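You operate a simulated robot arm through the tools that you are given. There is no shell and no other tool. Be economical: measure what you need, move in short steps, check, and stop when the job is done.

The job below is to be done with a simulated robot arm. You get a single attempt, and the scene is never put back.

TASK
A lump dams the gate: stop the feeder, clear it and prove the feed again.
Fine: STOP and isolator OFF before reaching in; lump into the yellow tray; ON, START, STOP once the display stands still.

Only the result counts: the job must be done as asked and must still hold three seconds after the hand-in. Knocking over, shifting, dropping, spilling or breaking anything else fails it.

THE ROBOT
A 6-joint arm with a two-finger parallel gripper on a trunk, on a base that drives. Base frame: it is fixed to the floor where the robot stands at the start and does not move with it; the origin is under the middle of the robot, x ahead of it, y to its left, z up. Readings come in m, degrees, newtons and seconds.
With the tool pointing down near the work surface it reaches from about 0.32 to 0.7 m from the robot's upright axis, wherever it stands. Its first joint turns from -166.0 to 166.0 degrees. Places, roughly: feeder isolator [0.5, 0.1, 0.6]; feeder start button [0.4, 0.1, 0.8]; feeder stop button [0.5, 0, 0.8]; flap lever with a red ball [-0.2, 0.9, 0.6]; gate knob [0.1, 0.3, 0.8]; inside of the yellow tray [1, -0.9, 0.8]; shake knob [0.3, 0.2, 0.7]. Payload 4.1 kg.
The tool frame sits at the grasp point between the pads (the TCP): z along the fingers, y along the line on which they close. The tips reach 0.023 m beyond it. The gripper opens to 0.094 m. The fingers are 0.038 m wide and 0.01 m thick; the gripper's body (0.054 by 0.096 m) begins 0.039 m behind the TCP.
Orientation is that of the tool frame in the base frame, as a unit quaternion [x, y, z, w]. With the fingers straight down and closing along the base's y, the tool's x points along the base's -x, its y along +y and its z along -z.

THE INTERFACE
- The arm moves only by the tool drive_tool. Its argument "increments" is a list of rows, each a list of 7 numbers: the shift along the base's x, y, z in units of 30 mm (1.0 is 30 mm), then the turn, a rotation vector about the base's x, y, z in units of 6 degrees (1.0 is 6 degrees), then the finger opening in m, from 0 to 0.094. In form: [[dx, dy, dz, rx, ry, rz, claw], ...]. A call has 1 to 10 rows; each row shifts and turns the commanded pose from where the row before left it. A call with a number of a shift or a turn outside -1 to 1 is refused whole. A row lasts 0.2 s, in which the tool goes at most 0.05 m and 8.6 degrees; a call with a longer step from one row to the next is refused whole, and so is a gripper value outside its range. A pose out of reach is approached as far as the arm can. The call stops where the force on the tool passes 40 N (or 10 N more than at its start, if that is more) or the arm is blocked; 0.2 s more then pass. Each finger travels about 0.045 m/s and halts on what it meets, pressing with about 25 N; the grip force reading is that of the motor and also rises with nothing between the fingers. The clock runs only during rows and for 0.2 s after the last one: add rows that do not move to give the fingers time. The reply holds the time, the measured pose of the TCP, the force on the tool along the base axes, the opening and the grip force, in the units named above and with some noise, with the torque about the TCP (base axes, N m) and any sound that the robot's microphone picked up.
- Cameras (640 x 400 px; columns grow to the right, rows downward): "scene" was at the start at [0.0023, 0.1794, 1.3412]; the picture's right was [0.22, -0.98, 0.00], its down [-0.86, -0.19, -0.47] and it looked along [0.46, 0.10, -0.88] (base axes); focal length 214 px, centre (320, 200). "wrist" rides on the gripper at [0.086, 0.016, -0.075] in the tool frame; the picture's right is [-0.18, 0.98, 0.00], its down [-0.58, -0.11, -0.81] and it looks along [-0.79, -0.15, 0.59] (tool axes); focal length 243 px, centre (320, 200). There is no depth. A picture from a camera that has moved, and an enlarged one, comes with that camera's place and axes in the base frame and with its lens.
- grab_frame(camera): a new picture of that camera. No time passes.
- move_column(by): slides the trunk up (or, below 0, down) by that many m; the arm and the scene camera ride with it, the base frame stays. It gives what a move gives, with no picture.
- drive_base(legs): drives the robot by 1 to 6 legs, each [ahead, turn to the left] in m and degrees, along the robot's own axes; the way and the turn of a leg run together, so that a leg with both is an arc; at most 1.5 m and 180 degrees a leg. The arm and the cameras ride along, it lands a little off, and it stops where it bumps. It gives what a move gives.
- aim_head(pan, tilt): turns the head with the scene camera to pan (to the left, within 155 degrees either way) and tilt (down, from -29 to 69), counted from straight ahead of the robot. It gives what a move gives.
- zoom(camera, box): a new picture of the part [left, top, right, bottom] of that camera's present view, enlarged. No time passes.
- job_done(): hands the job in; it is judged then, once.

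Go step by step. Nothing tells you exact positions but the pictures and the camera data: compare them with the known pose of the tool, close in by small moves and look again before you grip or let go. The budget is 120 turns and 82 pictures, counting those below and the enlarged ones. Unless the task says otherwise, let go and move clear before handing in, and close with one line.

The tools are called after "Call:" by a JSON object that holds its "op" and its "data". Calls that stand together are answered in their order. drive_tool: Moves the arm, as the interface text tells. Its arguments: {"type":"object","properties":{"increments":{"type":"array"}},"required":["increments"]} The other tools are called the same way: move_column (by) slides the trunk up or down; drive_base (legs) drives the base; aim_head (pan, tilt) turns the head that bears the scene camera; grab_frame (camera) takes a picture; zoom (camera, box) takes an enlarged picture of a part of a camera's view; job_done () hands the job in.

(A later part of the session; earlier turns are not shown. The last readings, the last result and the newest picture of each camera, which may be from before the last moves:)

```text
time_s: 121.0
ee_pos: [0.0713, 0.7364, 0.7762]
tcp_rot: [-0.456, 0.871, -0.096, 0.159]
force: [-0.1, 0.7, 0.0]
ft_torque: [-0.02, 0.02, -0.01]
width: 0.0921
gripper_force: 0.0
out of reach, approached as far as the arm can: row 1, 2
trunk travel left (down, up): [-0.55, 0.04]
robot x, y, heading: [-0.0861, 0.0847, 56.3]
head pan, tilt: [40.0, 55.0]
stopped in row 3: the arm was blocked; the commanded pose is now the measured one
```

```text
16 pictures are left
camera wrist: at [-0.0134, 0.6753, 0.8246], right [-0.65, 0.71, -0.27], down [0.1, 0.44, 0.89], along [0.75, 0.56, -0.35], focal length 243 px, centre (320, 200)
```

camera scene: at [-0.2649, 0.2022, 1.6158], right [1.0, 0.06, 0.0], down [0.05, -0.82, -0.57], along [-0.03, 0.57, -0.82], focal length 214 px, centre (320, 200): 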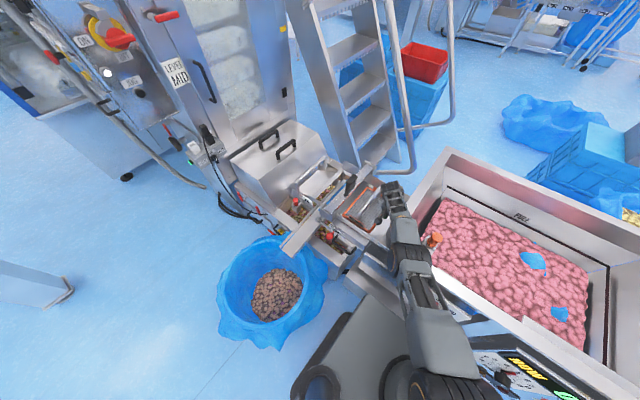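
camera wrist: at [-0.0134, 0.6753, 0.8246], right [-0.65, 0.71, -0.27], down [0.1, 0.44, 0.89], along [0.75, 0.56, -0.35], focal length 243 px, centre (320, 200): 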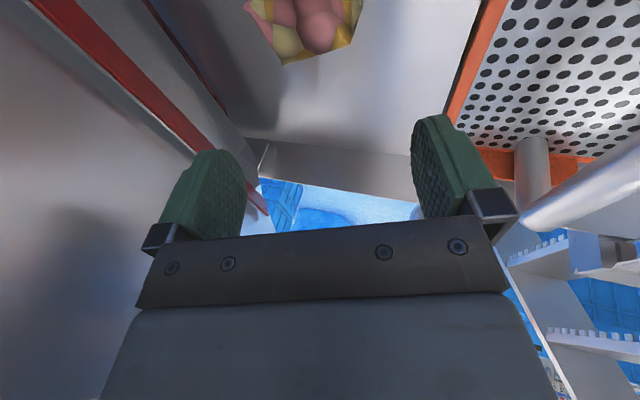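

The forearm is leaning on the rim corner. I retreat up and left now; then I'll use a tool direction pointing more away from the robot, which keeps the elbow bent and high.

Call:
{"op": "drive_tool", "data": {"increments": [[-0.2, -0.05, 0.3, 0, 0, 0, 0.06], [-0.3, -0.1, 0.6, 0, 0, 0, 0.05], [-0.5, -0.1, 0.85, 0, 0, 0, 0.05], [-0.5, -0.1, 0.85, 0, 0, 0, 0.05], [-0.5, -0.1, 0.85, 0, 0, 0, 0.05], [-0.5, 0, 0.85, 0, 0, 0, 0.05], [-0.2, 0, 0.95, 0, 0, 0, 0.05], [-0.2, 0, 0.95, 0, 0, 0, 0.05], [0, 0, 0.95, 0, 0, 0, 0.05]]}}

Call:
{"op": "move_column", "data": {"by": 0.04}}

Call:
{"op": "grab_frame", "data": {"camera": "scene"}}

```text
time_s: 121.5
ee_pos: [0.0916, 0.7584, 0.7823]
tcp_rot: [-0.47, 0.867, -0.08, 0.142]
force: [6.5, -5.9, -8.2]
ft_torque: [0.38, 0.24, 0.13]
width: 0.05
gripper_force: 0.0
out of reach, approached as far as the arm can: row 2
trunk travel left (down, up): [-0.55, 0.04]
robot x, y, heading: [-0.0813, 0.0967, 63.6]
head pan, tilt: [40.0, 55.0]
stopped in row 2: the arm was blocked; the commanded pose is now the measured one
```

```text
time_s: 121.9
ee_pos: [0.1087, 0.7984, 0.7874]
tcp_rot: [-0.496, 0.857, -0.049, 0.13]
force: [0.1, -0.3, 0.4]
ft_torque: [0.0, -0.01, 0.01]
width: 0.0499
gripper_force: 0.0
trunk travel left (down, up): [-0.554, 0.036]
robot x, y, heading: [-0.0736, 0.1166, 70.7]
head pan, tilt: [40.0, 55.0]
stopped: the arm was blocked; the commanded pose is now the measured one
```

```text
15 pictures are left
camera scene: at [-0.3635, 0.2011, 1.5705], right [0.93, 0.35, 0.05], down [0.32, -0.77, -0.55], along [-0.15, 0.53, -0.84], focal length 214 px, centre (320, 200)
```

scene: 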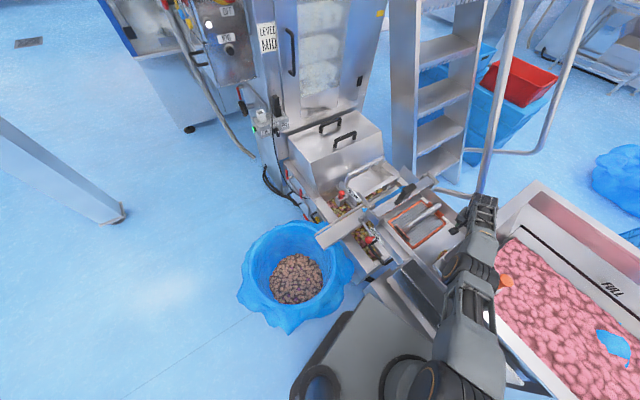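

The base got twisted by the contact. I ease the arm away to the left (off the hopper) with a tiny move and watch.

Call:
{"op": "drive_tool", "data": {"increments": [[-0.4, 0.3, 0.2, 0, 0, 0, 0.05], [-0.4, 0.3, 0.2, 0, 0, 0, 0.05]]}}

```text
time_s: 122.4
ee_pos: [0.1082, 0.8059, 0.7893]
tcp_rot: [-0.511, 0.852, -0.027, 0.115]
force: [0.0, 0.6, -0.2]
ft_torque: [0.0, 0.05, 0.0]
width: 0.05
gripper_force: 0.0
out of reach, approached as far as the arm can: row 2
trunk travel left (down, up): [-0.554, 0.036]
robot x, y, heading: [-0.0725, 0.1156, 71.9]
head pan, tilt: [40.0, 55.0]
stopped in row 2: the arm was blocked; the commanded pose is now the measured one
```

Call:
{"op": "drive_tool", "data": {"increments": [[-0.4, -0.3, 0.3, 0, 0, 0, 0.05], [-0.5, -0.4, 0.3, 0, 0, 0, 0.05], [-0.6, -0.5, 0.3, 0, 0, 0, 0.05]]}}

Call:
{"op": "grab_frame", "data": {"camera": "scene"}}

```text
time_s: 123.2
ee_pos: [0.0967, 0.8122, 0.7873]
tcp_rot: [-0.547, 0.833, 0.006, 0.086]
force: [-0.6, 0.0, -1.2]
ft_torque: [0.02, 0.01, 0.02]
width: 0.0502
gripper_force: 0.1
out of reach, approached as far as the arm can: row 1, 2, 3
trunk travel left (down, up): [-0.554, 0.036]
robot x, y, heading: [-0.0752, 0.1126, 73.6]
head pan, tilt: [40.0, 55.0]
stopped in row 3: the arm was blocked; the commanded pose is now the measured one
```

```text
14 pictures are left
camera scene: at [-0.3906, 0.2091, 1.5673], right [0.92, 0.4, 0.05], down [0.36, -0.77, -0.53], along [-0.17, 0.5, -0.85], focal length 214 px, centre (320, 200)
```

scene: 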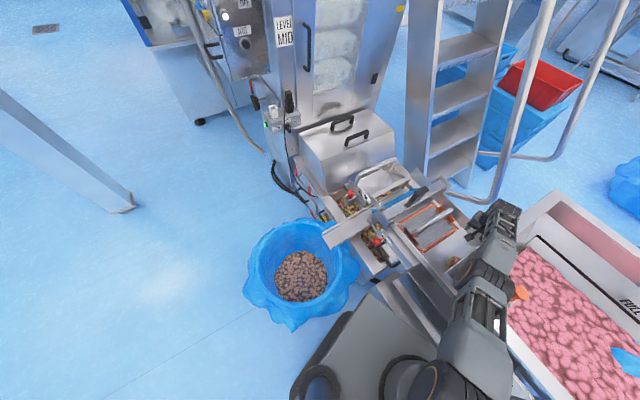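

The elbow is caught on the rim corner. I back the base out gently while turning left, which moves gripper and elbow away from the hopper.

Call:
{"op": "drive_base", "data": {"legs": [[-0.06, 6]]}}

Call:
{"op": "grab_frame", "data": {"camera": "scene"}}

```text
time_s: 124.2
ee_pos: [0.0664, 0.8011, 0.7903]
tcp_rot: [-0.596, 0.799, 0.055, 0.061]
force: [2.5, -1.8, -0.8]
ft_torque: [0.19, 0.15, 0.03]
width: 0.0501
gripper_force: 0.0
trunk travel left (down, up): [-0.554, 0.036]
robot x, y, heading: [-0.0773, 0.1239, 92.5]
head pan, tilt: [40.0, 55.0]
stopped in leg 1: the robot was blocked; the commanded pose is now the measured one
```

```text
13 pictures are left
camera scene: at [-0.3941, 0.1023, 1.5689], right [0.74, 0.68, 0.05], down [0.59, -0.6, -0.54], along [-0.33, 0.43, -0.84], focal length 214 px, centre (320, 200)
```

scene: 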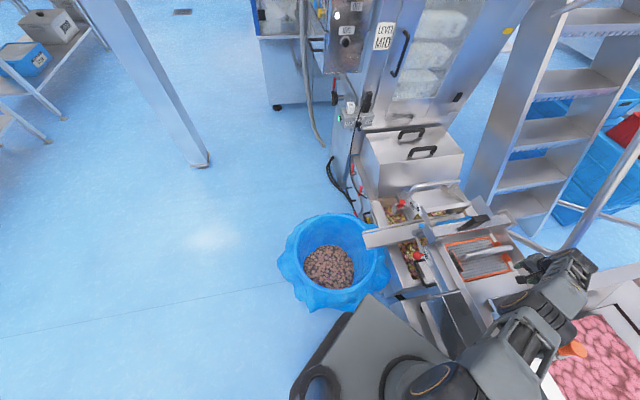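

Call:
{"op": "move_column", "data": {"by": 0.036}}

Call:
{"op": "drive_tool", "data": {"increments": [[0, 0, 0.4, 0, 0, 0, 0.05], [0, 0, 0.6, 0, 0, 0, 0.05]]}}

```text
time_s: 124.5
ee_pos: [0.0664, 0.8122, 0.7874]
tcp_rot: [-0.616, 0.784, 0.07, 0.045]
force: [0.5, 0.6, -0.9]
ft_torque: [0.0, 0.04, -0.01]
width: 0.05
gripper_force: 0.1
trunk travel left (down, up): [-0.559, 0.031]
robot x, y, heading: [-0.0775, 0.1265, 96.3]
head pan, tilt: [40.0, 55.0]
stopped: the arm was blocked; the commanded pose is now the measured one
```

```text
time_s: 125.1
ee_pos: [0.0528, 0.8109, 0.7901]
tcp_rot: [-0.648, 0.757, 0.089, 0.013]
force: [0.4, 0.0, 0.9]
ft_torque: [-0.01, 0.03, -0.03]
width: 0.0501
gripper_force: 0.0
trunk travel left (down, up): [-0.559, 0.031]
robot x, y, heading: [-0.0772, 0.13, 98.1]
head pan, tilt: [40.0, 55.0]
stopped in row 2: the arm was blocked; the commanded pose is now the measured one
```

Call:
{"op": "zoom", "data": {"camera": "scene", "box": [400, 180, 640, 400]}}

Call:
{"op": "grab_frame", "data": {"camera": "wrist"}}

```text
1.82 times, centred on (520, 290) of scene
camera zoom: at [-0.3877, 0.1044, 1.5776], right [0.67, 0.74, 0.04], down [0.64, -0.55, -0.53], along [-0.37, 0.38, -0.85], focal length 390 px, centre (-44, 36)
```

zoom: 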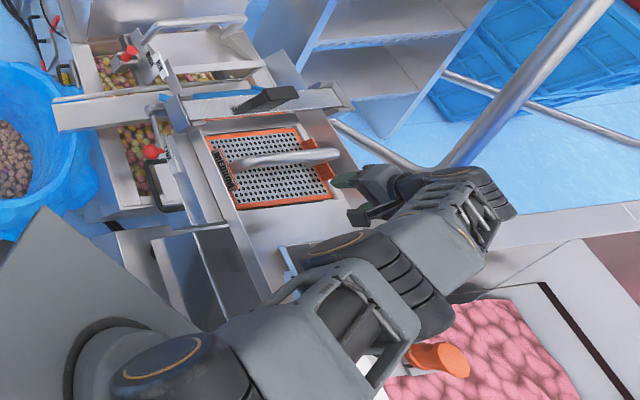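

```text
11 pictures are left
camera wrist: at [0.0305, 0.7167, 0.8542], right [-0.94, 0.32, 0.14], down [0.28, 0.43, 0.86], along [0.22, 0.84, -0.49], focal length 243 px, centre (320, 200)
```

wrist: 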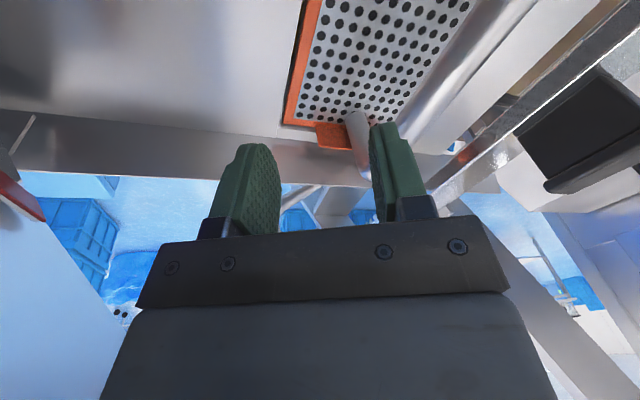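

The elbow lies on the rim's front-left corner. I keep easing straight up.

Call:
{"op": "drive_tool", "data": {"increments": [[0, 0, 1, 0, 0, 0, 0.05], [0, 0, 1, 0, 0, 0, 0.05], [0, 0, 1, 0, 0, 0, 0.05]]}}

Call:
{"op": "move_column", "data": {"by": 0.03}}

Call:
{"op": "drive_tool", "data": {"increments": [[0, 0, 1, 0, 0, 0, 0.05], [0, 0, 1, 0, 0, 0, 0.05], [0, 0, 1, 0, 0, 0, 0.05]]}}

```text
time_s: 125.5
ee_pos: [0.0405, 0.8035, 0.792]
tcp_rot: [-0.675, 0.731, 0.098, -0.028]
force: [-0.8, 0.0, 1.3]
ft_torque: [-0.03, -0.02, 0.02]
width: 0.0498
gripper_force: 0.0
trunk travel left (down, up): [-0.559, 0.031]
robot x, y, heading: [-0.0779, 0.1321, 99.6]
head pan, tilt: [40.0, 55.0]
stopped in row 2: the arm was blocked; the commanded pose is now the measured one
```

```text
time_s: 126.2
ee_pos: [0.0395, 0.7978, 0.8015]
tcp_rot: [-0.673, 0.733, 0.091, -0.046]
force: [0.1, 1.0, 0.5]
ft_torque: [0.02, 0.01, -0.03]
width: 0.0499
gripper_force: 0.0
trunk travel left (down, up): [-0.589, 0.001]
robot x, y, heading: [-0.0794, 0.1301, 100.3]
head pan, tilt: [40.0, 55.0]
```

```text
time_s: 126.7
ee_pos: [0.0434, 0.8029, 0.8328]
tcp_rot: [-0.686, 0.716, 0.113, -0.053]
force: [0.1, -1.1, -0.9]
ft_torque: [0.01, 0.01, -0.05]
width: 0.0501
gripper_force: 0.1
trunk travel left (down, up): [-0.589, 0.001]
robot x, y, heading: [-0.079, 0.1334, 101.9]
head pan, tilt: [40.0, 55.0]
stopped in row 2: the arm was blocked; the commanded pose is now the measured one
```

Call:
{"op": "drive_tool", "data": {"increments": [[-0.2, -0.1, 1, 0, 0, 0, 0.05], [-0.2, -0.1, 1, 0, 0, 0, 0.05], [-0.2, -0.1, 1, 0, 0, 0, 0.05], [-0.2, -0.1, 1, 0, 0, 0, 0.05]]}}

Call:
{"op": "drive_tool", "data": {"increments": [[0, -0.2, 1, 0, 0, 0, 0.05], [0, -0.2, 1, 0, 0, 0, 0.05], [0, -0.2, 1, 0, 0, 0, 0.05], [0, -0.2, 1, 0, 0, 0, 0.05]]}}

Call:
{"op": "grab_frame", "data": {"camera": "scene"}}

```text
time_s: 127.0
ee_pos: [0.0397, 0.7993, 0.8336]
tcp_rot: [-0.692, 0.709, 0.118, -0.073]
force: [-1.1, 0.1, -0.8]
ft_torque: [-0.01, 0.01, 0.01]
width: 0.0501
gripper_force: 0.0
trunk travel left (down, up): [-0.589, 0.001]
robot x, y, heading: [-0.0804, 0.1341, 103.6]
head pan, tilt: [40.0, 55.0]
stopped in row 1: the arm was blocked; the commanded pose is now the measured one
```

```text
time_s: 127.4
ee_pos: [0.0366, 0.7982, 0.8366]
tcp_rot: [0.703, -0.694, -0.128, 0.088]
force: [-0.1, -0.8, -0.3]
ft_torque: [0.0, -0.02, 0.01]
width: 0.0499
gripper_force: 0.1
trunk travel left (down, up): [-0.589, 0.001]
robot x, y, heading: [-0.0813, 0.1393, 105.5]
head pan, tilt: [40.0, 55.0]
stopped in row 1: the arm was blocked; the commanded pose is now the measured one
```

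```text
10 pictures are left
camera scene: at [-0.3368, 0.0755, 1.6109], right [0.56, 0.83, 0.02], down [0.69, -0.46, -0.55], along [-0.45, 0.32, -0.83], focal length 214 px, centre (320, 200)
```

scene: 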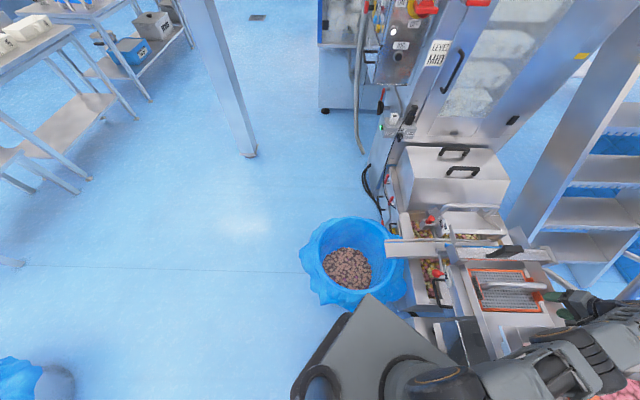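

The tool reads no force, so an upper link is touching. I check whether things are at rest with no motion, then continue rising in one-row steps.

Call:
{"op": "drive_tool", "data": {"increments": [[0, 0, 0, 0, 0, 0, 0.05]]}}

Call:
{"op": "drive_tool", "data": {"increments": [[0.5, 0, 0.5, 0, 0, 0, 0.05]]}}

Call:
{"op": "drive_tool", "data": {"increments": [[0.5, 0, 0.8, 0, 0, 0, 0.05], [0.5, 0, 0.8, 0, 0, 0, 0.05]]}}

```text
time_s: 128.0
ee_pos: [0.034, 0.7988, 0.8391]
tcp_rot: [0.711, -0.683, -0.136, 0.093]
force: [0.5, 0.4, -0.6]
ft_torque: [0.02, -0.01, 0.01]
width: 0.0499
gripper_force: 0.1
trunk travel left (down, up): [-0.589, 0.001]
robot x, y, heading: [-0.0811, 0.1374, 107.1]
head pan, tilt: [40.0, 55.0]
stopped in row 1: the arm was blocked; the commanded pose is now the measured one
```

```text
time_s: 128.6
ee_pos: [0.0305, 0.796, 0.8427]
tcp_rot: [0.722, -0.668, -0.144, 0.107]
force: [-32.9, 67.2, -51.4]
ft_torque: [-1.26, -2.25, -2.18]
width: 0.05
gripper_force: 0.2
trunk travel left (down, up): [-0.589, 0.001]
robot x, y, heading: [-0.0838, 0.1362, 108.9]
head pan, tilt: [40.0, 55.0]
stopped in row 1: the arm was blocked; the commanded pose is now the measured one
```

```text
time_s: 128.8
ee_pos: [0.0274, 0.7968, 0.8422]
tcp_rot: [0.727, -0.66, -0.156, 0.111]
force: [-59.3, 28.9, -45.2]
ft_torque: [2.0, -4.61, -5.66]
width: 0.0502
gripper_force: 0.0
trunk travel left (down, up): [-0.589, 0.001]
robot x, y, heading: [-0.0844, 0.1407, 110.7]
head pan, tilt: [40.0, 55.0]
stopped in row 1: the force on the tool passed its limit (the readings are from after the stop); the commanded pose is now the measured one
```

The contact is on the arm's right side, so I move the tool clearly to the left, with a little up.

Call:
{"op": "drive_tool", "data": {"increments": [[-0.8, 0.3, 0.3, 0, 0, 0, 0.05], [-0.9, 0.3, 0.3, 0, 0, 0, 0.05], [-0.9, 0.3, 0.3, 0, 0, 0, 0.05]]}}

Call:
{"op": "drive_tool", "data": {"increments": [[-0.9, 0, 0.4, 0, 0, 0, 0.05], [-0.9, 0, 0.4, 0, 0, 0, 0.05], [-0.9, 0, 0.4, 0, 0, 0, 0.05]]}}

```text
time_s: 129.6
ee_pos: [-0.0279, 0.8212, 0.8649]
tcp_rot: [0.721, -0.666, -0.154, 0.116]
force: [-0.3, -0.2, 0.1]
ft_torque: [-0.01, 0.0, -0.01]
width: 0.0499
gripper_force: 0.0
trunk travel left (down, up): [-0.589, 0.001]
robot x, y, heading: [-0.0813, 0.1346, 109.0]
head pan, tilt: [40.0, 55.0]
```

```text
time_s: 130.4
ee_pos: [-0.1072, 0.8211, 0.901]
tcp_rot: [0.721, -0.666, -0.153, 0.116]
force: [0.7, -0.2, 0.2]
ft_torque: [-0.03, -0.02, 0.0]
width: 0.0498
gripper_force: 0.0
trunk travel left (down, up): [-0.589, 0.001]
robot x, y, heading: [-0.0802, 0.1369, 109.4]
head pan, tilt: [40.0, 55.0]
```

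Free again. From this spot the arm passes left of the hopper corner. I re-orient the tool (pointing down-right, away from me) above the screen, on the approach line.

Call:
{"op": "drive_tool", "data": {"increments": [[-0.07, -0.62, 0.5, 0.12, -0.4, -0.9, 0.05], [-0.07, -0.62, 0.5, 0.12, -0.4, -0.9, 0.05], [-0.07, -0.62, 0.5, 0.12, -0.4, -0.9, 0.05], [-0.07, -0.62, 0.5, 0.12, -0.4, -0.9, 0.05], [-0.07, -0.62, 0.5, 0.12, -0.4, -0.9, 0.05], [-0.07, -0.62, 0.5, 0.12, -0.4, -0.9, 0.05], [-0.07, -0.62, 0.2, 0.12, -0.4, -0.9, 0.05], [-0.07, -0.62, 0.2, 0.12, -0.4, -0.9, 0.05]]}}

Call:
{"op": "drive_tool", "data": {"increments": [[0, 0, 0, 0.12, -0.4, -0.9, 0.05], [0, 0, 0, 0.12, -0.4, -0.9, 0.05], [0, 0, 0, 0.12, -0.4, -0.9, 0.05], [0, 0, 0, 0.12, -0.4, -0.9, 0.05], [0, 0, 0, 0.12, -0.4, -0.9, 0.05], [0, 0, 0, 0.12, -0.4, -0.9, 0.05], [0, 0, 0, 0.12, -0.4, -0.9, 0.05], [0, 0, 0, 0.12, -0.4, -0.9, 0.05], [0, 0, 0, 0.06, -0.2, -0.45, 0.05]]}}

Call:
{"op": "grab_frame", "data": {"camera": "scene"}}

```text
time_s: 132.2
ee_pos: [-0.1257, 0.6727, 1.0036]
tcp_rot: [-0.447, 0.884, 0.098, 0.094]
force: [0.4, 0.3, -1.2]
ft_torque: [-0.01, -0.02, -0.01]
width: 0.0499
gripper_force: 0.0
trunk travel left (down, up): [-0.589, 0.001]
robot x, y, heading: [-0.0817, 0.1367, 109.4]
head pan, tilt: [40.0, 55.0]
```

```text
time_s: 134.2
ee_pos: [-0.1261, 0.6733, 1.0027]
tcp_rot: [-0.071, 0.951, 0.021, 0.299]
force: [-0.5, 0.4, -0.2]
ft_torque: [-0.02, -0.02, -0.03]
width: 0.0502
gripper_force: 0.0
trunk travel left (down, up): [-0.589, 0.001]
robot x, y, heading: [-0.0839, 0.1372, 109.4]
head pan, tilt: [40.0, 55.0]
```

```text
9 pictures are left
camera scene: at [-0.282, 0.0607, 1.6141], right [0.51, 0.86, 0.0], down [0.7, -0.42, -0.57], along [-0.49, 0.29, -0.82], focal length 214 px, centre (320, 200)
```

scene: 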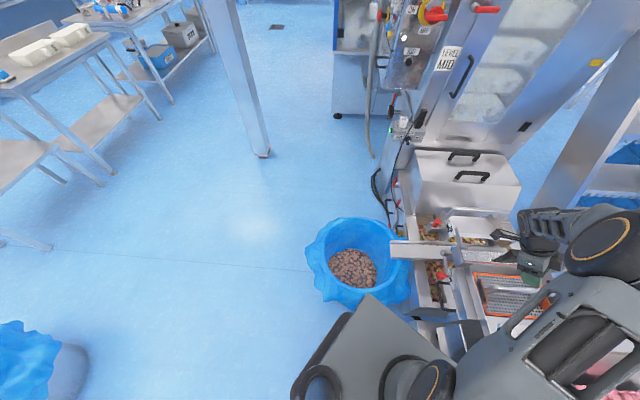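

Level and properly oriented on the line. I descend in two stages, watching for any base drift.

Call:
{"op": "drive_tool", "data": {"increments": [[0.57, 0.076, -0.817, 0, 0, 0, 0.05], [0.57, 0.076, -0.817, 0, 0, 0, 0.05], [0.57, 0.076, -0.817, 0, 0, 0, 0.05], [0.57, 0.076, -0.817, 0, 0, 0, 0.05], [0.57, 0.076, -0.817, 0, 0, 0, 0.05]]}}

Call:
{"op": "drive_tool", "data": {"increments": [[0.57, 0.076, -0.817, 0, 0, 0, 0.07], [0.57, 0.076, -0.817, 0, 0, 0, 0.093], [0.57, 0.076, -0.817, 0, 0, 0, 0.093], [0.57, 0.076, -0.817, 0, 0, 0, 0.093], [0, 0, 0, 0, 0, 0, 0.093]]}}

Call:
{"op": "grab_frame", "data": {"camera": "wrist"}}

```text
time_s: 135.4
ee_pos: [-0.0406, 0.6852, 0.8794]
tcp_rot: [-0.072, 0.952, 0.021, 0.298]
force: [-0.6, 0.2, 0.0]
ft_torque: [0.01, 0.0, -0.01]
width: 0.05
gripper_force: 0.0
trunk travel left (down, up): [-0.589, 0.001]
robot x, y, heading: [-0.0822, 0.1384, 109.0]
head pan, tilt: [40.0, 55.0]
```

```text
time_s: 136.6
ee_pos: [0.0272, 0.6937, 0.782]
tcp_rot: [-0.072, 0.952, 0.021, 0.298]
force: [-0.5, 0.0, 0.1]
ft_torque: [-0.02, 0.01, 0.0]
width: 0.093
gripper_force: 0.1
trunk travel left (down, up): [-0.589, 0.001]
robot x, y, heading: [-0.0859, 0.1338, 109.1]
head pan, tilt: [40.0, 55.0]
```

```text
8 pictures are left
camera wrist: at [-0.0864, 0.6928, 0.7936], right [0.0, 0.99, 0.1], down [0.03, -0.1, 0.99], along [1.0, 0.0, -0.03], focal length 243 px, centre (320, 200)
```

wrist: 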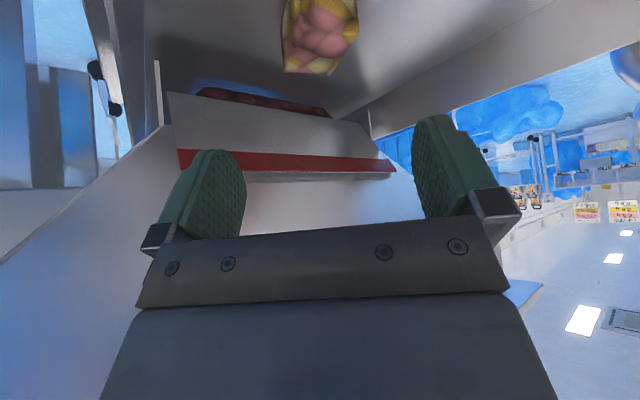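

The clump is centred between the fingers (about 52 mm wide, top near z = 0.705) and there is no drift. I go in the last 12 cm and close.

Call:
{"op": "drive_tool", "data": {"increments": [[0.557, 0.06, -0.808, 0, 0, 0, 0.093], [0.557, 0.06, -0.808, 0, 0, 0, 0.093], [0.557, 0.06, -0.808, 0, 0, 0, 0.093], [0.557, 0.06, -0.808, 0, 0, 0, 0.093], [0, 0, 0, 0, 0, 0, 0.093]]}}

Call:
{"op": "drive_tool", "data": {"increments": [[0, 0, 0, 0, 0, 0, 0.03], [0, 0, 0, 0, 0, 0, 0.03], [0, 0, 0, 0, 0, 0, 0.03], [0, 0, 0, 0, 0, 0, 0.03], [0, 0, 0, 0, 0, 0, 0.03]]}}

Call:
{"op": "grab_frame", "data": {"camera": "wrist"}}

```text
time_s: 138.0
ee_pos: [0.0821, 0.7352, 0.7092]
tcp_rot: [-0.085, 0.947, 0.052, 0.304]
force: [0.3, 0.0, -0.4]
ft_torque: [-0.02, -0.01, -0.06]
width: 0.093
gripper_force: 0.1
trunk travel left (down, up): [-0.589, 0.001]
robot x, y, heading: [-0.0846, 0.1405, 111.1]
head pan, tilt: [40.0, 55.0]
stopped in row 5: the arm was blocked; the commanded pose is now the measured one
```

```text
time_s: 139.2
ee_pos: [0.0843, 0.7372, 0.7111]
tcp_rot: [-0.084, 0.947, 0.053, 0.305]
force: [0.1, 0.7, -0.5]
ft_torque: [-0.02, -0.02, 0.01]
width: 0.0301
gripper_force: 0.1
trunk travel left (down, up): [-0.589, 0.001]
robot x, y, heading: [-0.0819, 0.1375, 111.1]
head pan, tilt: [40.0, 55.0]
```

```text
7 pictures are left
camera wrist: at [-0.0302, 0.7307, 0.7217], right [-0.04, 0.99, 0.16], down [0.03, -0.16, 0.99], along [1.0, 0.04, -0.02], focal length 243 px, centre (320, 200)
```

wrist: 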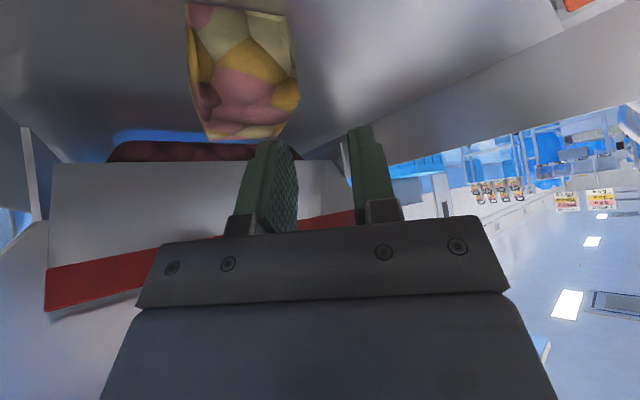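

Blocked by the wrist touching the left rim edge (the offset is toward the left). I retreat a little, swing the tool to point more to the right so the wrist stays further from the rim, and retry.

Call:
{"op": "drive_tool", "data": {"increments": [[-0.7, -0.18, 0.65, 0, 0, 0, 0.05], [-0.7, -0.18, 0.65, 0, 0, 0, 0.09], [-0.7, -0.18, 0.65, 0, 0, 0, 0.093], [0, 0, 0, -0.12, -0.167, -0.96, 0.093], [0, 0, 0, -0.12, -0.167, -0.96, 0.093], [0, 0, 0, -0.12, -0.167, -0.96, 0.093], [0, 0, 0, -0.12, -0.167, -0.96, 0.093], [0, 0, 0, 0, 0, 0, 0.093]]}}

```text
time_s: 141.0
ee_pos: [0.0333, 0.708, 0.7544]
tcp_rot: [0.106, 0.937, -0.049, 0.329]
force: [0.1, -0.4, 0.3]
ft_torque: [0.01, -0.01, -0.02]
width: 0.0933
gripper_force: 0.0
trunk travel left (down, up): [-0.589, 0.001]
robot x, y, heading: [-0.0851, 0.136, 110.1]
head pan, tilt: [40.0, 55.0]
```

Call:
{"op": "drive_tool", "data": {"increments": [[0.55, -0.08, -0.66, 0, 0, 0, 0.093], [0.55, -0.08, -0.66, 0, 0, 0, 0.093], [0, 0, 0, 0, 0, 0, 0.093]]}}

```text
time_s: 141.8
ee_pos: [0.0674, 0.7011, 0.7149]
tcp_rot: [0.105, 0.937, -0.048, 0.329]
force: [-0.4, 0.3, 0.7]
ft_torque: [-0.03, 0.02, 0.03]
width: 0.0929
gripper_force: 0.0
trunk travel left (down, up): [-0.589, 0.001]
robot x, y, heading: [-0.0847, 0.1377, 110.2]
head pan, tilt: [40.0, 55.0]
```

No contact now. Final step in and close.

Call:
{"op": "drive_tool", "data": {"increments": [[0.47, 0.06, -0.58, 0, 0, 0, 0.093], [0.47, 0.06, -0.58, 0, 0, 0, 0.093], [0, 0, 0, 0, 0, 0, 0.093]]}}

Call:
{"op": "drive_tool", "data": {"increments": [[0, 0, 0, 0, 0, 0, 0.03], [0, 0, 0, 0, 0, 0, 0.03], [0, 0, 0, 0, 0, 0, 0.03], [0, 0, 0, 0, 0, 0, 0.03], [0, 0, 0, 0, 0, 0, 0.03]]}}

```text
time_s: 142.8
ee_pos: [0.0842, 0.7332, 0.7071]
tcp_rot: [0.1, 0.938, -0.017, 0.332]
force: [0.5, -0.5, -0.4]
ft_torque: [-0.02, -0.04, 0.0]
width: 0.0928
gripper_force: 0.1
trunk travel left (down, up): [-0.589, 0.001]
robot x, y, heading: [-0.0813, 0.1407, 112.0]
head pan, tilt: [40.0, 55.0]
stopped in row 3: the arm was blocked; the commanded pose is now the measured one
```

```text
time_s: 144.0
ee_pos: [0.0866, 0.733, 0.7083]
tcp_rot: [0.102, 0.937, -0.021, 0.333]
force: [-0.2, 0.8, 0.4]
ft_torque: [-0.01, 0.02, -0.01]
width: 0.0301
gripper_force: 0.1
trunk travel left (down, up): [-0.589, 0.001]
robot x, y, heading: [-0.0813, 0.1391, 111.5]
head pan, tilt: [40.0, 55.0]
```

Same stop point, so a higher link is touching. I turn the head toward the arm to see where.

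Call:
{"op": "aim_head", "data": {"pan": -50, "tilt": 50}}

Call:
{"op": "grab_frame", "data": {"camera": "scene"}}

```text
time_s: 145.7
ee_pos: [0.0861, 0.7325, 0.7064]
tcp_rot: [0.102, 0.937, -0.02, 0.333]
force: [-0.7, -0.1, 0.5]
ft_torque: [-0.03, 0.0, 0.01]
width: 0.0299
gripper_force: 0.1
trunk travel left (down, up): [-0.589, 0.001]
robot x, y, heading: [-0.085, 0.1351, 112.0]
head pan, tilt: [-50.0, 50.0]
```

```text
6 pictures are left
camera scene: at [-0.2005, 0.0868, 1.6202], right [0.88, -0.48, 0.01], down [-0.36, -0.67, -0.65], along [0.32, 0.57, -0.76], focal length 214 px, centre (320, 200)
```

scene: 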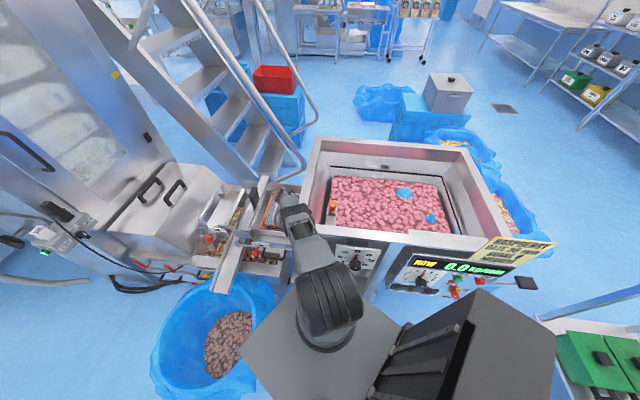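

The link passes over the rim corner, so I can't get lower there. But I can nip the top of the clump and slide it left along the pan to a freer spot. I re-approach at slightly greater height, straddle and close.

Call:
{"op": "drive_tool", "data": {"increments": [[-0.6, -0.3, 0.7, 0, 0, 0, 0.05], [-0.6, -0.3, 0.5, 0, 0, 0, 0.093], [0, 0, 0, 0, 0, 0, 0.093], [0, 0, 0, 0, 0, 0, 0.093], [0.4, -0.175, -0.67, 0, 0, 0, 0.093], [0.4, -0.175, -0.67, 0, 0, 0, 0.093], [0, 0, 0, 0, 0, 0, 0.093]]}}

Call:
{"op": "grab_frame", "data": {"camera": "wrist"}}

```text
time_s: 147.3
ee_pos: [0.0823, 0.7006, 0.6942]
tcp_rot: [0.103, 0.938, -0.026, 0.331]
force: [-0.1, 0.0, 1.0]
ft_torque: [-0.01, 0.01, 0.03]
width: 0.0931
gripper_force: 0.0
trunk travel left (down, up): [-0.589, 0.001]
robot x, y, heading: [-0.083, 0.1341, 110.9]
head pan, tilt: [-50.0, 50.0]
```

```text
5 pictures are left
camera wrist: at [-0.026, 0.7397, 0.6987], right [0.35, 0.93, 0.13], down [-0.08, -0.11, 0.99], along [0.93, -0.36, 0.03], focal length 243 px, centre (320, 200)
```

wrist: 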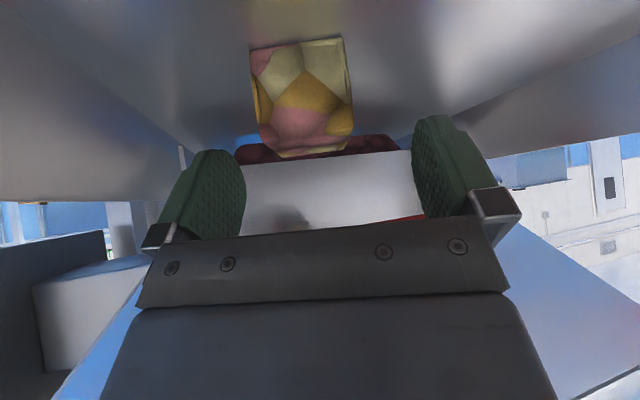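

The clump lies a little beyond the fingertips (centre about (0.11, 0.695), z 0.62–0.68). I nudge forward and down in small steps.

Call:
{"op": "drive_tool", "data": {"increments": [[0.3, -0.06, -0.2, 0, 0, 0, 0.093], [0.3, -0.06, -0.2, 0, 0, 0, 0.093], [0, 0, 0, 0, 0, 0, 0.093]]}}

```text
time_s: 148.3
ee_pos: [0.0895, 0.7211, 0.7037]
tcp_rot: [0.097, 0.938, 0.001, 0.332]
force: [-0.2, -0.5, 0.0]
ft_torque: [-0.01, 0.0, 0.02]
width: 0.0929
gripper_force: 0.0
trunk travel left (down, up): [-0.589, 0.001]
robot x, y, heading: [-0.0846, 0.1418, 112.8]
head pan, tilt: [-50.0, 50.0]
stopped in row 3: the arm was blocked; the commanded pose is now the measured one
```

Call:
{"op": "drive_tool", "data": {"increments": [[-0.5, -0.3, 0.5, 0, 0, 0, 0.093], [-0.5, -0.3, 0.3, 0, 0, 0, 0.093], [0, 0, 0, 0, 0, 0, 0.093], [0.45, -0.05, -0.6, 0, 0, 0, 0.093], [0.4, -0.02, -0.55, 0, 0, 0, 0.093], [0, 0, 0, 0, 0, 0, 0.093]]}}

Call:
{"op": "drive_tool", "data": {"increments": [[0, 0, 0, 0, 0, 0, 0.03], [0, 0, 0, 0, 0, 0, 0.03], [0, 0, 0, 0, 0, 0, 0.03], [0, 0, 0, 0, 0, 0, 0.03], [0, 0, 0, 0, 0, 0, 0.03]]}}

```text
time_s: 149.7
ee_pos: [0.0853, 0.7064, 0.6949]
tcp_rot: [0.1, 0.937, 0.0, 0.334]
force: [-0.2, 0.4, 0.1]
ft_torque: [0.01, 0.01, 0.0]
width: 0.0932
gripper_force: 0.0
trunk travel left (down, up): [-0.589, 0.001]
robot x, y, heading: [-0.0834, 0.139, 112.7]
head pan, tilt: [-50.0, 50.0]
```

```text
time_s: 150.9
ee_pos: [0.0865, 0.7077, 0.6963]
tcp_rot: [0.098, 0.938, 0.003, 0.333]
force: [-1.3, 0.2, 2.9]
ft_torque: [-0.1, 0.03, -0.04]
width: 0.0539
gripper_force: 25.2
trunk travel left (down, up): [-0.589, 0.001]
robot x, y, heading: [-0.0855, 0.1378, 112.4]
head pan, tilt: [-50.0, 50.0]
```

The top of the clump is gripped (54 mm, 25 N). I slide it left along the pan by about 5 cm to re-grip deeper there.

Call:
{"op": "drive_tool", "data": {"increments": [[-0.35, 0.15, 0.03, 0, 0, 0, 0.03], [-0.35, 0.15, 0, 0, 0, 0, 0.03], [-0.35, 0.15, 0, 0, 0, 0, 0.03], [-0.35, 0.15, 0, 0, 0, 0, 0.03], [-0.35, 0.15, 0, 0, 0, 0, 0.03], [0, 0, 0, 0, 0, 0, 0.03]]}}

Call:
{"op": "grab_frame", "data": {"camera": "wrist"}}

```text
time_s: 152.3
ee_pos: [0.0427, 0.7173, 0.6834]
tcp_rot: [0.101, 0.939, -0.012, 0.328]
force: [3.6, -4.5, -1.2]
ft_torque: [0.07, 0.0, 0.32]
width: 0.0511
gripper_force: 24.9
trunk travel left (down, up): [-0.589, 0.001]
robot x, y, heading: [-0.0852, 0.1407, 112.1]
head pan, tilt: [-50.0, 50.0]
```

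```text
4 pictures are left
camera wrist: at [-0.0652, 0.7532, 0.689], right [0.34, 0.93, 0.16], down [-0.07, -0.14, 0.99], along [0.94, -0.34, 0.02], focal length 243 px, centre (320, 200)
```

wrist: 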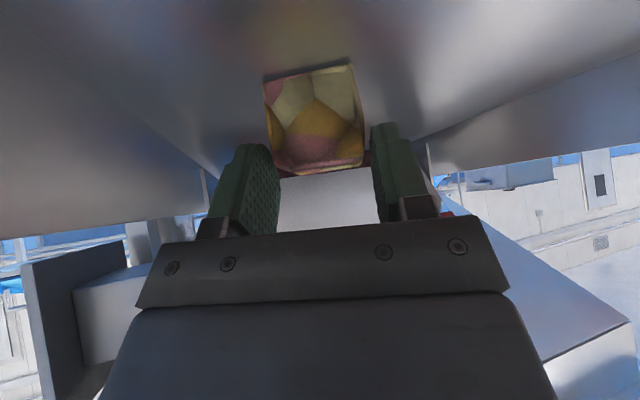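

It slides along. I pull it 3 cm further, then open, push deeper and down, and re-grip.

Call:
{"op": "drive_tool", "data": {"increments": [[-0.35, 0.15, 0, 0, 0, 0, 0.03], [-0.35, 0.15, 0, 0, 0, 0, 0.03], [0, 0, 0, 0, 0, 0, 0.03], [0, 0, 0, 0, 0, 0, 0.08], [0, 0, 0, 0, 0, 0, 0.085], [0, 0, 0, 0, 0, 0, 0.085], [0.4, -0.15, -0.3, 0, 0, 0, 0.085], [0.4, -0.15, -0.3, 0, 0, 0, 0.085], [0, 0, 0, 0, 0, 0, 0.085]]}}

```text
time_s: 152.7
ee_pos: [0.0423, 0.7168, 0.6843]
tcp_rot: [0.106, 0.937, -0.019, 0.331]
force: [11.8, -6.7, 2.8]
ft_torque: [0.12, 0.53, 0.21]
width: 0.0513
gripper_force: 24.7
trunk travel left (down, up): [-0.589, 0.001]
robot x, y, heading: [-0.0841, 0.1389, 111.3]
head pan, tilt: [-50.0, 50.0]
stopped in row 2: the force on the tool passed its limit (the readings are from after the stop); the commanded pose is now the measured one
```

Something stops further travel left, so I re-grip here.

Call:
{"op": "drive_tool", "data": {"increments": [[0, 0, 0, 0, 0, 0, 0.08], [0, 0, 0, 0, 0, 0, 0.085], [0, 0, 0, 0, 0, 0, 0.085], [0.35, -0.13, -0.25, 0, 0, 0, 0.085], [0.35, -0.13, -0.25, 0, 0, 0, 0.085], [0, 0, 0, 0, 0, 0, 0.085]]}}

Call:
{"op": "drive_tool", "data": {"increments": [[0, 0, 0, 0, 0, 0, 0.03], [0, 0, 0, 0, 0, 0, 0.03], [0, 0, 0, 0, 0, 0, 0.03], [0, 0, 0, 0, 0, 0, 0.03], [0, 0, 0, 0, 0, 0, 0.03]]}}

```text
time_s: 154.1
ee_pos: [0.0618, 0.711, 0.6685]
tcp_rot: [0.104, 0.937, -0.016, 0.332]
force: [0.5, -0.2, -0.4]
ft_torque: [0.0, 0.02, 0.03]
width: 0.0852
gripper_force: 0.1
trunk travel left (down, up): [-0.589, 0.001]
robot x, y, heading: [-0.0842, 0.1408, 111.6]
head pan, tilt: [-50.0, 50.0]
```

```text
time_s: 155.3
ee_pos: [0.0615, 0.7095, 0.6699]
tcp_rot: [0.104, 0.938, -0.016, 0.331]
force: [0.2, 0.5, 0.7]
ft_torque: [-0.02, 0.0, -0.01]
width: 0.0513
gripper_force: 25.0
trunk travel left (down, up): [-0.589, 0.001]
robot x, y, heading: [-0.0844, 0.1375, 111.8]
head pan, tilt: [-50.0, 50.0]
```

Deep grip. I lift it out along the tool axis, up-left.

Call:
{"op": "drive_tool", "data": {"increments": [[-0.2, 0.05, 0.5, 0, 0, 0, 0.03], [-0.4, 0.05, 0.7, 0, 0, 0, 0.03], [-0.5, 0.05, 0.8, 0, 0, 0, 0.03], [-0.6, 0, 0.8, 0, 0, 0, 0.03], [-0.6, 0, 0.8, 0, 0, 0, 0.03], [-0.6, 0, 0.8, 0, 0, 0, 0.03], [-0.6, 0, 0.8, 0, 0, 0, 0.03], [-0.6, 0, 0.8, 0, 0, 0, 0.03], [-0.6, -0.2, 0.8, 0, 0, 0, 0.03]]}}

Call:
{"op": "drive_tool", "data": {"increments": [[-0.2, -0.6, 0.7, 0, 0, 0, 0.03], [-0.2, -0.6, 0.7, 0, 0, 0, 0.03], [-0.2, -0.6, 0.7, 0, 0, 0, 0.03], [-0.2, -0.6, 0.7, 0, 0, 0, 0.03], [-0.2, -0.6, 0.7, 0, 0, 0, 0.03], [-0.2, -0.6, 0.7, 0, 0, 0, 0.03]]}}

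```text
time_s: 157.3
ee_pos: [-0.0801, 0.7083, 0.874]
tcp_rot: [0.104, 0.938, -0.017, 0.331]
force: [0.2, 0.1, -1.1]
ft_torque: [0.0, -0.02, 0.02]
width: 0.051
gripper_force: 24.9
trunk travel left (down, up): [-0.589, 0.001]
robot x, y, heading: [-0.0877, 0.1392, 111.8]
head pan, tilt: [-50.0, 50.0]
```

```text
time_s: 158.7
ee_pos: [-0.1158, 0.5994, 1.0004]
tcp_rot: [0.104, 0.938, -0.017, 0.331]
force: [-0.3, -0.3, 0.9]
ft_torque: [0.02, 0.03, 0.01]
width: 0.0514
gripper_force: 24.4
trunk travel left (down, up): [-0.589, 0.001]
robot x, y, heading: [-0.0886, 0.1391, 111.4]
head pan, tilt: [-50.0, 50.0]
```

The clump is held. I straighten the tool, raise it, back the base out away from bin and hopper, and turn the long free way round toward the table with the yellow tray.

Call:
{"op": "drive_tool", "data": {"increments": [[-0.1, -0.2, 0.4, 0.172, 0.904, 0, 0.03], [-0.1, -0.2, 0.4, 0.172, 0.904, 0, 0.03], [-0.1, -0.2, 0.4, 0.172, 0.904, 0, 0.03], [-0.1, -0.2, 0.4, 0.172, 0.904, 0, 0.03], [-0.1, -0.2, 0.4, 0.172, 0.904, 0, 0.03], [0, 0, 0.4, 0.172, 0.904, 0, 0.03], [0, 0, 0.4, 0.172, 0.904, 0, 0.03]]}}

Call:
{"op": "drive_base", "data": {"legs": [[-0.36, 0], [0, 106], [0, 106]]}}

```text
time_s: 160.3
ee_pos: [-0.1309, 0.5712, 1.0846]
tcp_rot: [0.114, 0.993, 0.009, 0.0]
force: [0.5, 0.4, -0.7]
ft_torque: [0.01, 0.01, 0.01]
width: 0.051
gripper_force: 24.7
trunk travel left (down, up): [-0.589, 0.001]
robot x, y, heading: [-0.0832, 0.141, 111.7]
head pan, tilt: [-50.0, 50.0]
```

```text
time_s: 171.6
ee_pos: [0.3238, -0.532, 1.0834]
tcp_rot: [0.984, 0.177, 0.001, 0.008]
force: [-0.2, -0.4, 0.3]
ft_torque: [-0.01, -0.02, 0.01]
width: 0.0514
gripper_force: 25.3
trunk travel left (down, up): [-0.589, 0.001]
robot x, y, heading: [0.0478, -0.1959, -35.1]
head pan, tilt: [-50.0, 50.0]
```

Call:
{"op": "drive_base", "data": {"legs": [[0.5, 0]]}}

Call:
{"op": "aim_head", "data": {"pan": 0, "tilt": 45}}

Call:
{"op": "grab_frame", "data": {"camera": "scene"}}

```text
time_s: 174.6
ee_pos: [0.7371, -0.8228, 1.0833]
tcp_rot: [0.984, 0.177, 0.002, 0.009]
force: [0.0, -0.3, -0.8]
ft_torque: [-0.01, -0.02, -0.01]
width: 0.0516
gripper_force: 25.8
trunk travel left (down, up): [-0.589, 0.001]
robot x, y, heading: [0.4635, -0.486, -34.9]
head pan, tilt: [-50.0, 50.0]
```

```text
time_s: 175.8
ee_pos: [0.7369, -0.8201, 1.0834]
tcp_rot: [0.984, 0.177, 0.001, 0.008]
force: [0.9, 0.4, 0.0]
ft_torque: [-0.01, 0.0, 0.02]
width: 0.0515
gripper_force: 25.1
trunk travel left (down, up): [-0.589, 0.001]
robot x, y, heading: [0.4619, -0.4868, -35.0]
head pan, tilt: [0.0, 45.0]
```

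```text
3 pictures are left
camera scene: at [0.5736, -0.3627, 1.6275], right [-0.57, -0.82, 0.0], down [-0.58, 0.41, -0.71], along [0.58, -0.41, -0.71], focal length 214 px, centre (320, 200)
```

scene: 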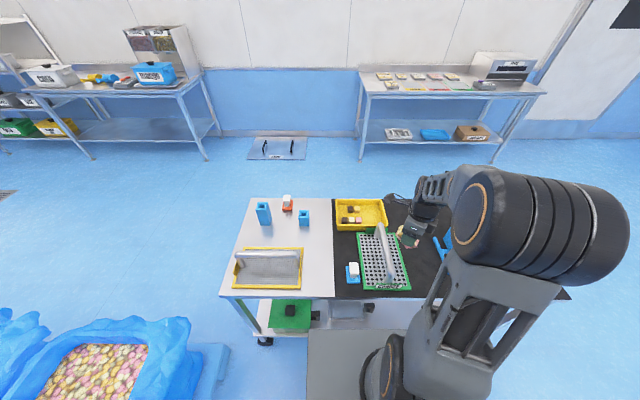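

The yellow tray is near (1.03, -0.94), with small items on its left; I'll place the clump in its free right half, about (0.995, -0.985). I edge forward 5 cm and move over it.

Call:
{"op": "drive_base", "data": {"legs": [[0.05, 0]]}}

Call:
{"op": "drive_tool", "data": {"increments": [[0.9, -0.55, 0, 0, 0, 0, 0.03], [0.9, -0.55, 0, 0, 0, 0, 0.03], [0.9, -0.55, -0.3, 0, 0, 0, 0.03], [0.9, -0.55, -0.3, 0, 0, 0, 0.03], [0.9, -0.55, -0.3, 0, 0, 0, 0.03], [0.9, -0.55, -0.3, 0, 0, 0, 0.03], [0.9, -0.5, -0.3, 0, 0, 0, 0.03], [0.7, -0.4, -0.3, 0, 0, 0, 0.03]]}}

```text
time_s: 176.7
ee_pos: [0.7785, -0.8501, 1.0822]
tcp_rot: [0.984, 0.176, 0.001, 0.009]
force: [-1.1, -0.7, -0.3]
ft_torque: [-0.01, 0.02, -0.01]
width: 0.0514
gripper_force: 25.4
trunk travel left (down, up): [-0.589, 0.001]
robot x, y, heading: [0.5049, -0.5125, -35.0]
head pan, tilt: [0.0, 45.0]
```

```text
time_s: 178.5
ee_pos: [0.9895, -0.977, 1.0288]
tcp_rot: [0.984, 0.176, 0.002, 0.009]
force: [0.1, -0.3, 0.3]
ft_torque: [0.01, 0.03, 0.0]
width: 0.0517
gripper_force: 25.0
trunk travel left (down, up): [-0.589, 0.001]
robot x, y, heading: [0.4986, -0.5153, -35.1]
head pan, tilt: [0.0, 45.0]
```

Call:
{"op": "move_column", "data": {"by": -0.14}}

Call:
{"op": "zoom", "data": {"camera": "scene", "box": [300, 150, 460, 280]}}

```text
time_s: 180.1
ee_pos: [0.9872, -0.9768, 0.8908]
tcp_rot: [0.984, 0.176, 0.003, 0.01]
force: [3.1, -1.0, 18.1]
ft_torque: [0.35, 0.2, -0.06]
width: 0.0512
gripper_force: 25.0
trunk travel left (down, up): [-0.449, 0.141]
robot x, y, heading: [0.5029, -0.5144, -35.3]
head pan, tilt: [0.0, 45.0]
```

```text
3.08 times, centred on (380, 215) of scene
camera zoom: at [0.6137, -0.3902, 1.4877], right [-0.57, -0.82, 0.0], down [-0.58, 0.41, -0.71], along [0.58, -0.41, -0.71], focal length 660 px, centre (135, 154)
```

zoom: 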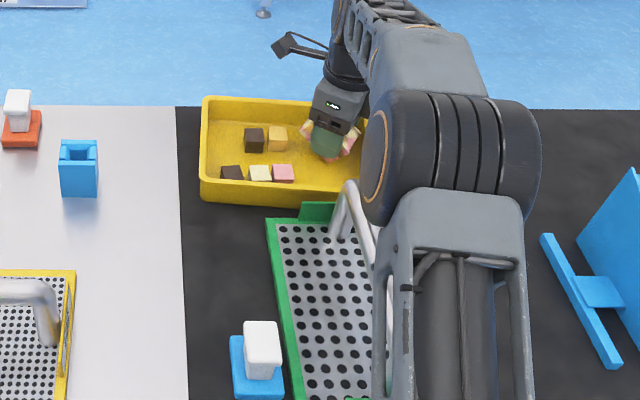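

The clump rests on the tray floor (18 N contact). I relieve slightly, open a little, and rise straight up.

Call:
{"op": "drive_tool", "data": {"increments": [[0, 0, 0.1, 0, 0, 0, 0.03], [0, 0, 0, 0, 0, 0, 0.055], [0, 0, 0, 0, 0, 0, 0.066], [0, 0, 0, 0, 0, 0, 0.07], [0, 0, 0, 0, 0, 0, 0.07], [0, 0, 0.5, 0, 0, 0, 0.07], [0, 0, 1, 0, 0, 0, 0.07], [0, 0, 1, 0, 0, 0, 0.07], [0, 0, 1, 0, 0, 0, 0.07]]}}

Call:
{"op": "move_column", "data": {"by": 0.1}}

```text
time_s: 182.1
ee_pos: [0.9887, -0.9752, 0.9964]
tcp_rot: [0.984, 0.176, 0.001, 0.009]
force: [0.7, -0.1, -0.4]
ft_torque: [0.01, -0.01, 0.0]
width: 0.0697
gripper_force: 0.0
trunk travel left (down, up): [-0.449, 0.141]
robot x, y, heading: [0.4992, -0.5114, -35.1]
head pan, tilt: [0.0, 45.0]
```

```text
time_s: 183.5
ee_pos: [0.9892, -0.9764, 1.096]
tcp_rot: [0.984, 0.177, 0.002, 0.009]
force: [-0.3, 0.1, -0.2]
ft_torque: [0.0, 0.0, 0.0]
width: 0.0701
gripper_force: 0.1
trunk travel left (down, up): [-0.549, 0.041]
robot x, y, heading: [0.5019, -0.5148, -34.9]
head pan, tilt: [0.0, 45.0]
```

Released. Now back to the panel: retract the arm, reverse from the table, turn left to face the panel at the earlier stance.

Call:
{"op": "drive_tool", "data": {"increments": [[-0.86, 0.84, 0.4, 0, 0, 0, 0.08], [-0.86, 0.84, 0.4, 0, 0, 0, 0.08], [-0.86, 0.84, 0.4, 0, 0, 0, 0.08], [-0.86, 0.84, 0.4, 0, 0, 0, 0.08], [-0.86, 0.84, 0.4, 0, 0, 0, 0.08], [-0.86, 0.84, 0.4, 0, 0, 0, 0.08], [-0.86, 0.84, 0, 0, 0, 0, 0.08]]}}

Call:
{"op": "drive_base", "data": {"legs": [[-0.5, 0], [0, 85.5], [-0.272, 0], [0, 2.5]]}}

```text
time_s: 185.1
ee_pos: [0.8084, -0.7995, 1.1681]
tcp_rot: [0.984, 0.175, 0.002, 0.009]
force: [0.3, -0.6, 0.4]
ft_torque: [0.01, -0.02, -0.01]
width: 0.0798
gripper_force: 0.0
trunk travel left (down, up): [-0.549, 0.041]
robot x, y, heading: [0.5049, -0.5164, -35.1]
head pan, tilt: [0.0, 45.0]
```

```text
time_s: 193.6
ee_pos: [0.2197, -0.1393, 1.1683]
tcp_rot: [0.583, 0.812, 0.006, 0.006]
force: [-0.4, -0.5, 0.7]
ft_torque: [0.01, -0.02, -0.02]
width: 0.08
gripper_force: 0.0
trunk travel left (down, up): [-0.549, 0.041]
robot x, y, heading: [-0.077, -0.4385, 53.3]
head pan, tilt: [0.0, 45.0]
```

At the same stance as before. I reverse the earlier motion: yaw slightly, then tilt the tool level while lowering.

Call:
{"op": "drive_tool", "data": {"increments": [[0.91, 0.5, 0.1, 0, 0, -0.28, 0.08], [0.91, 0.5, 0.1, 0, 0, -0.28, 0.08], [0.91, 0.5, 0.1, 0, 0, -0.28, 0.08], [0.91, 0.5, 0.1, 0, 0, -0.28, 0.08], [0.91, 0.5, 0.1, 0, 0, -0.28, 0.08], [0.91, 0.5, 0.1, 0, 0, -0.28, 0.08], [0, 0, 0, 0.8, -0.6, 0, 0.08], [0, 0, 0, 0.8, -0.6, 0, 0.08], [0, 0, 0, 0.8, -0.6, 0, 0.08], [0, 0, 0, 0.8, -0.6, 0, 0.08]]}}

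Call:
{"op": "drive_tool", "data": {"increments": [[0, 0, 0, 0.8, -0.6, 0, 0.08], [0, 0, 0, 0.8, -0.6, 0, 0.08], [0, 0, 0, 0.8, -0.6, 0, 0.08], [0, 0, -1, 0.8, -0.6, 0, 0.08], [0, 0, -1, 0.8, -0.6, 0, 0.08], [0, 0, -1, 0.8, -0.6, 0, 0.08], [0, 0, -1, 0.8, -0.6, 0, 0.08], [0, 0, -1, 0.8, -0.6, 0, 0.08], [0, 0, -1, 0.8, -0.6, 0, 0.08], [0, 0, -1, 0.8, -0.6, 0, 0.08]]}}

Call:
{"op": "drive_tool", "data": {"increments": [[0, 0, -1, 0.8, -0.6, 0, 0.08]]}}

Call:
{"op": "move_column", "data": {"by": -0.224}}

```text
time_s: 195.8
ee_pos: [0.3825, -0.0506, 1.1871]
tcp_rot: [0.638, 0.739, 0.216, -0.008]
force: [-0.3, 0.3, -0.2]
ft_torque: [-0.01, 0.01, 0.01]
width: 0.0802
gripper_force: 0.0
trunk travel left (down, up): [-0.549, 0.041]
robot x, y, heading: [-0.0767, -0.4372, 53.1]
head pan, tilt: [0.0, 45.0]
```

```text
time_s: 198.0
ee_pos: [0.3836, -0.051, 0.977]
tcp_rot: [0.484, 0.557, 0.673, -0.04]
force: [-0.2, 0.4, 0.1]
ft_torque: [-0.01, -0.03, -0.02]
width: 0.0801
gripper_force: 0.0
trunk travel left (down, up): [-0.549, 0.041]
robot x, y, heading: [-0.0763, -0.4369, 53.4]
head pan, tilt: [0.0, 45.0]
```

```text
time_s: 198.4
ee_pos: [0.3836, -0.0499, 0.9469]
tcp_rot: [0.461, 0.53, 0.711, -0.043]
force: [0.0, 0.4, -0.5]
ft_torque: [-0.03, 0.0, 0.0]
width: 0.0799
gripper_force: 0.1
trunk travel left (down, up): [-0.549, 0.041]
robot x, y, heading: [-0.0785, -0.4367, 53.5]
head pan, tilt: [0.0, 45.0]
```

```text
time_s: 200.7
ee_pos: [0.383, -0.0508, 0.7243]
tcp_rot: [0.462, 0.53, 0.71, -0.043]
force: [-1.1, 0.2, 0.8]
ft_torque: [-0.02, 0.02, -0.04]
width: 0.0798
gripper_force: 0.1
trunk travel left (down, up): [-0.325, 0.265]
robot x, y, heading: [-0.0743, -0.4388, 53.3]
head pan, tilt: [0.0, 45.0]
```

Orientation and lateral match the OFF bar. I lower, advance onto the bar and close.

Call:
{"op": "drive_tool", "data": {"increments": [[0, 0, -0.88, 0, 0, 0, 0.08], [0, 0, -0.88, 0, 0, 0, 0.08], [0, 0, -0.86, 0, 0, 0, 0.08], [0.5, 0.67, 0, 0, 0, 0, 0.08], [0.5, 0.67, 0, 0, 0, 0, 0.08], [0.5, 0.67, 0, 0, 0, 0, 0.08], [0.4, 0.53, 0, 0, 0, 0, 0.08], [0.3, 0.4, 0, 0, 0, 0, 0.08], [0.2, 0.27, 0, 0, 0, 0, 0.08]]}}

Call:
{"op": "drive_tool", "data": {"increments": [[0, 0, 0, 0, 0, 0, 0.05], [0, 0, 0, 0, 0, 0, 0.015], [0, 0, 0, 0, 0, 0, 0.015], [0, 0, 0, 0, 0, 0, 0.015], [0, 0, 0, 0, 0, 0, 0.015]]}}

```text
time_s: 202.7
ee_pos: [0.4554, 0.0447, 0.6439]
tcp_rot: [0.461, 0.531, 0.71, -0.043]
force: [-0.1, 0.3, -0.8]
ft_torque: [-0.01, 0.01, 0.03]
width: 0.0796
gripper_force: 0.1
trunk travel left (down, up): [-0.325, 0.265]
robot x, y, heading: [-0.0749, -0.441, 53.1]
head pan, tilt: [0.0, 45.0]
```

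```text
time_s: 203.9
ee_pos: [0.456, 0.0458, 0.645]
tcp_rot: [0.462, 0.529, 0.711, -0.043]
force: [3.7, -1.0, 4.9]
ft_torque: [0.34, 1.61, 0.37]
width: 0.0332
gripper_force: 44.4
trunk travel left (down, up): [-0.325, 0.265]
robot x, y, heading: [-0.0777, -0.4381, 53.4]
head pan, tilt: [0.0, 45.0]
```

Gripped. I turn it clockwise toward ON, first eight steps.

Call:
{"op": "drive_tool", "data": {"increments": [[0, 0, 0, 0.6, 0.8, 0, 0.015], [0, 0, 0, 0.6, 0.8, 0, 0.015], [0, 0, 0, 0.6, 0.8, 0, 0.015], [0, 0, 0, 0.6, 0.8, 0, 0.015], [0, 0, 0, 0.6, 0.8, 0, 0.015], [0, 0, 0, 0.6, 0.8, 0, 0.015], [0, 0, 0, 0.6, 0.8, 0, 0.015], [0, 0, 0, 0.6, 0.8, 0, 0.015]]}}

```text
time_s: 205.7
ee_pos: [0.4557, 0.0458, 0.6442]
tcp_rot: [0.642, 0.296, 0.627, -0.327]
force: [12.3, 3.9, 9.4]
ft_torque: [-0.75, 0.53, 0.83]
width: 0.0263
gripper_force: 45.7
trunk travel left (down, up): [-0.325, 0.265]
robot x, y, heading: [-0.0757, -0.4347, 53.0]
head pan, tilt: [0.0, 45.0]
```

Call:
{"op": "drive_tool", "data": {"increments": [[0, 0, 0, 0.6, 0.8, 0, 0.015], [0, 0, 0, 0.6, 0.8, 0, 0.015], [0, 0, 0, 0.6, 0.8, 0, 0.015], [0, 0, 0, 0.6, 0.8, 0, 0.015], [0, 0, 0, 0.6, 0.8, 0, 0.015], [0, 0, 0, 0.6, 0.8, 0, 0.015], [0, 0, 0, 0.6, 0.8, 0, 0.015], [0, 0, 0, 0.6, 0.8, 0, 0.015]]}}

```text
time_s: 207.5
ee_pos: [0.4546, 0.0454, 0.6451]
tcp_rot: [0.711, 0.011, 0.436, -0.551]
force: [12.1, 1.8, 9.7]
ft_torque: [0.22, -0.15, 1.03]
width: 0.0264
gripper_force: 44.6
trunk travel left (down, up): [-0.325, 0.265]
robot x, y, heading: [-0.0758, -0.4423, 53.4]
head pan, tilt: [0.0, 45.0]
```

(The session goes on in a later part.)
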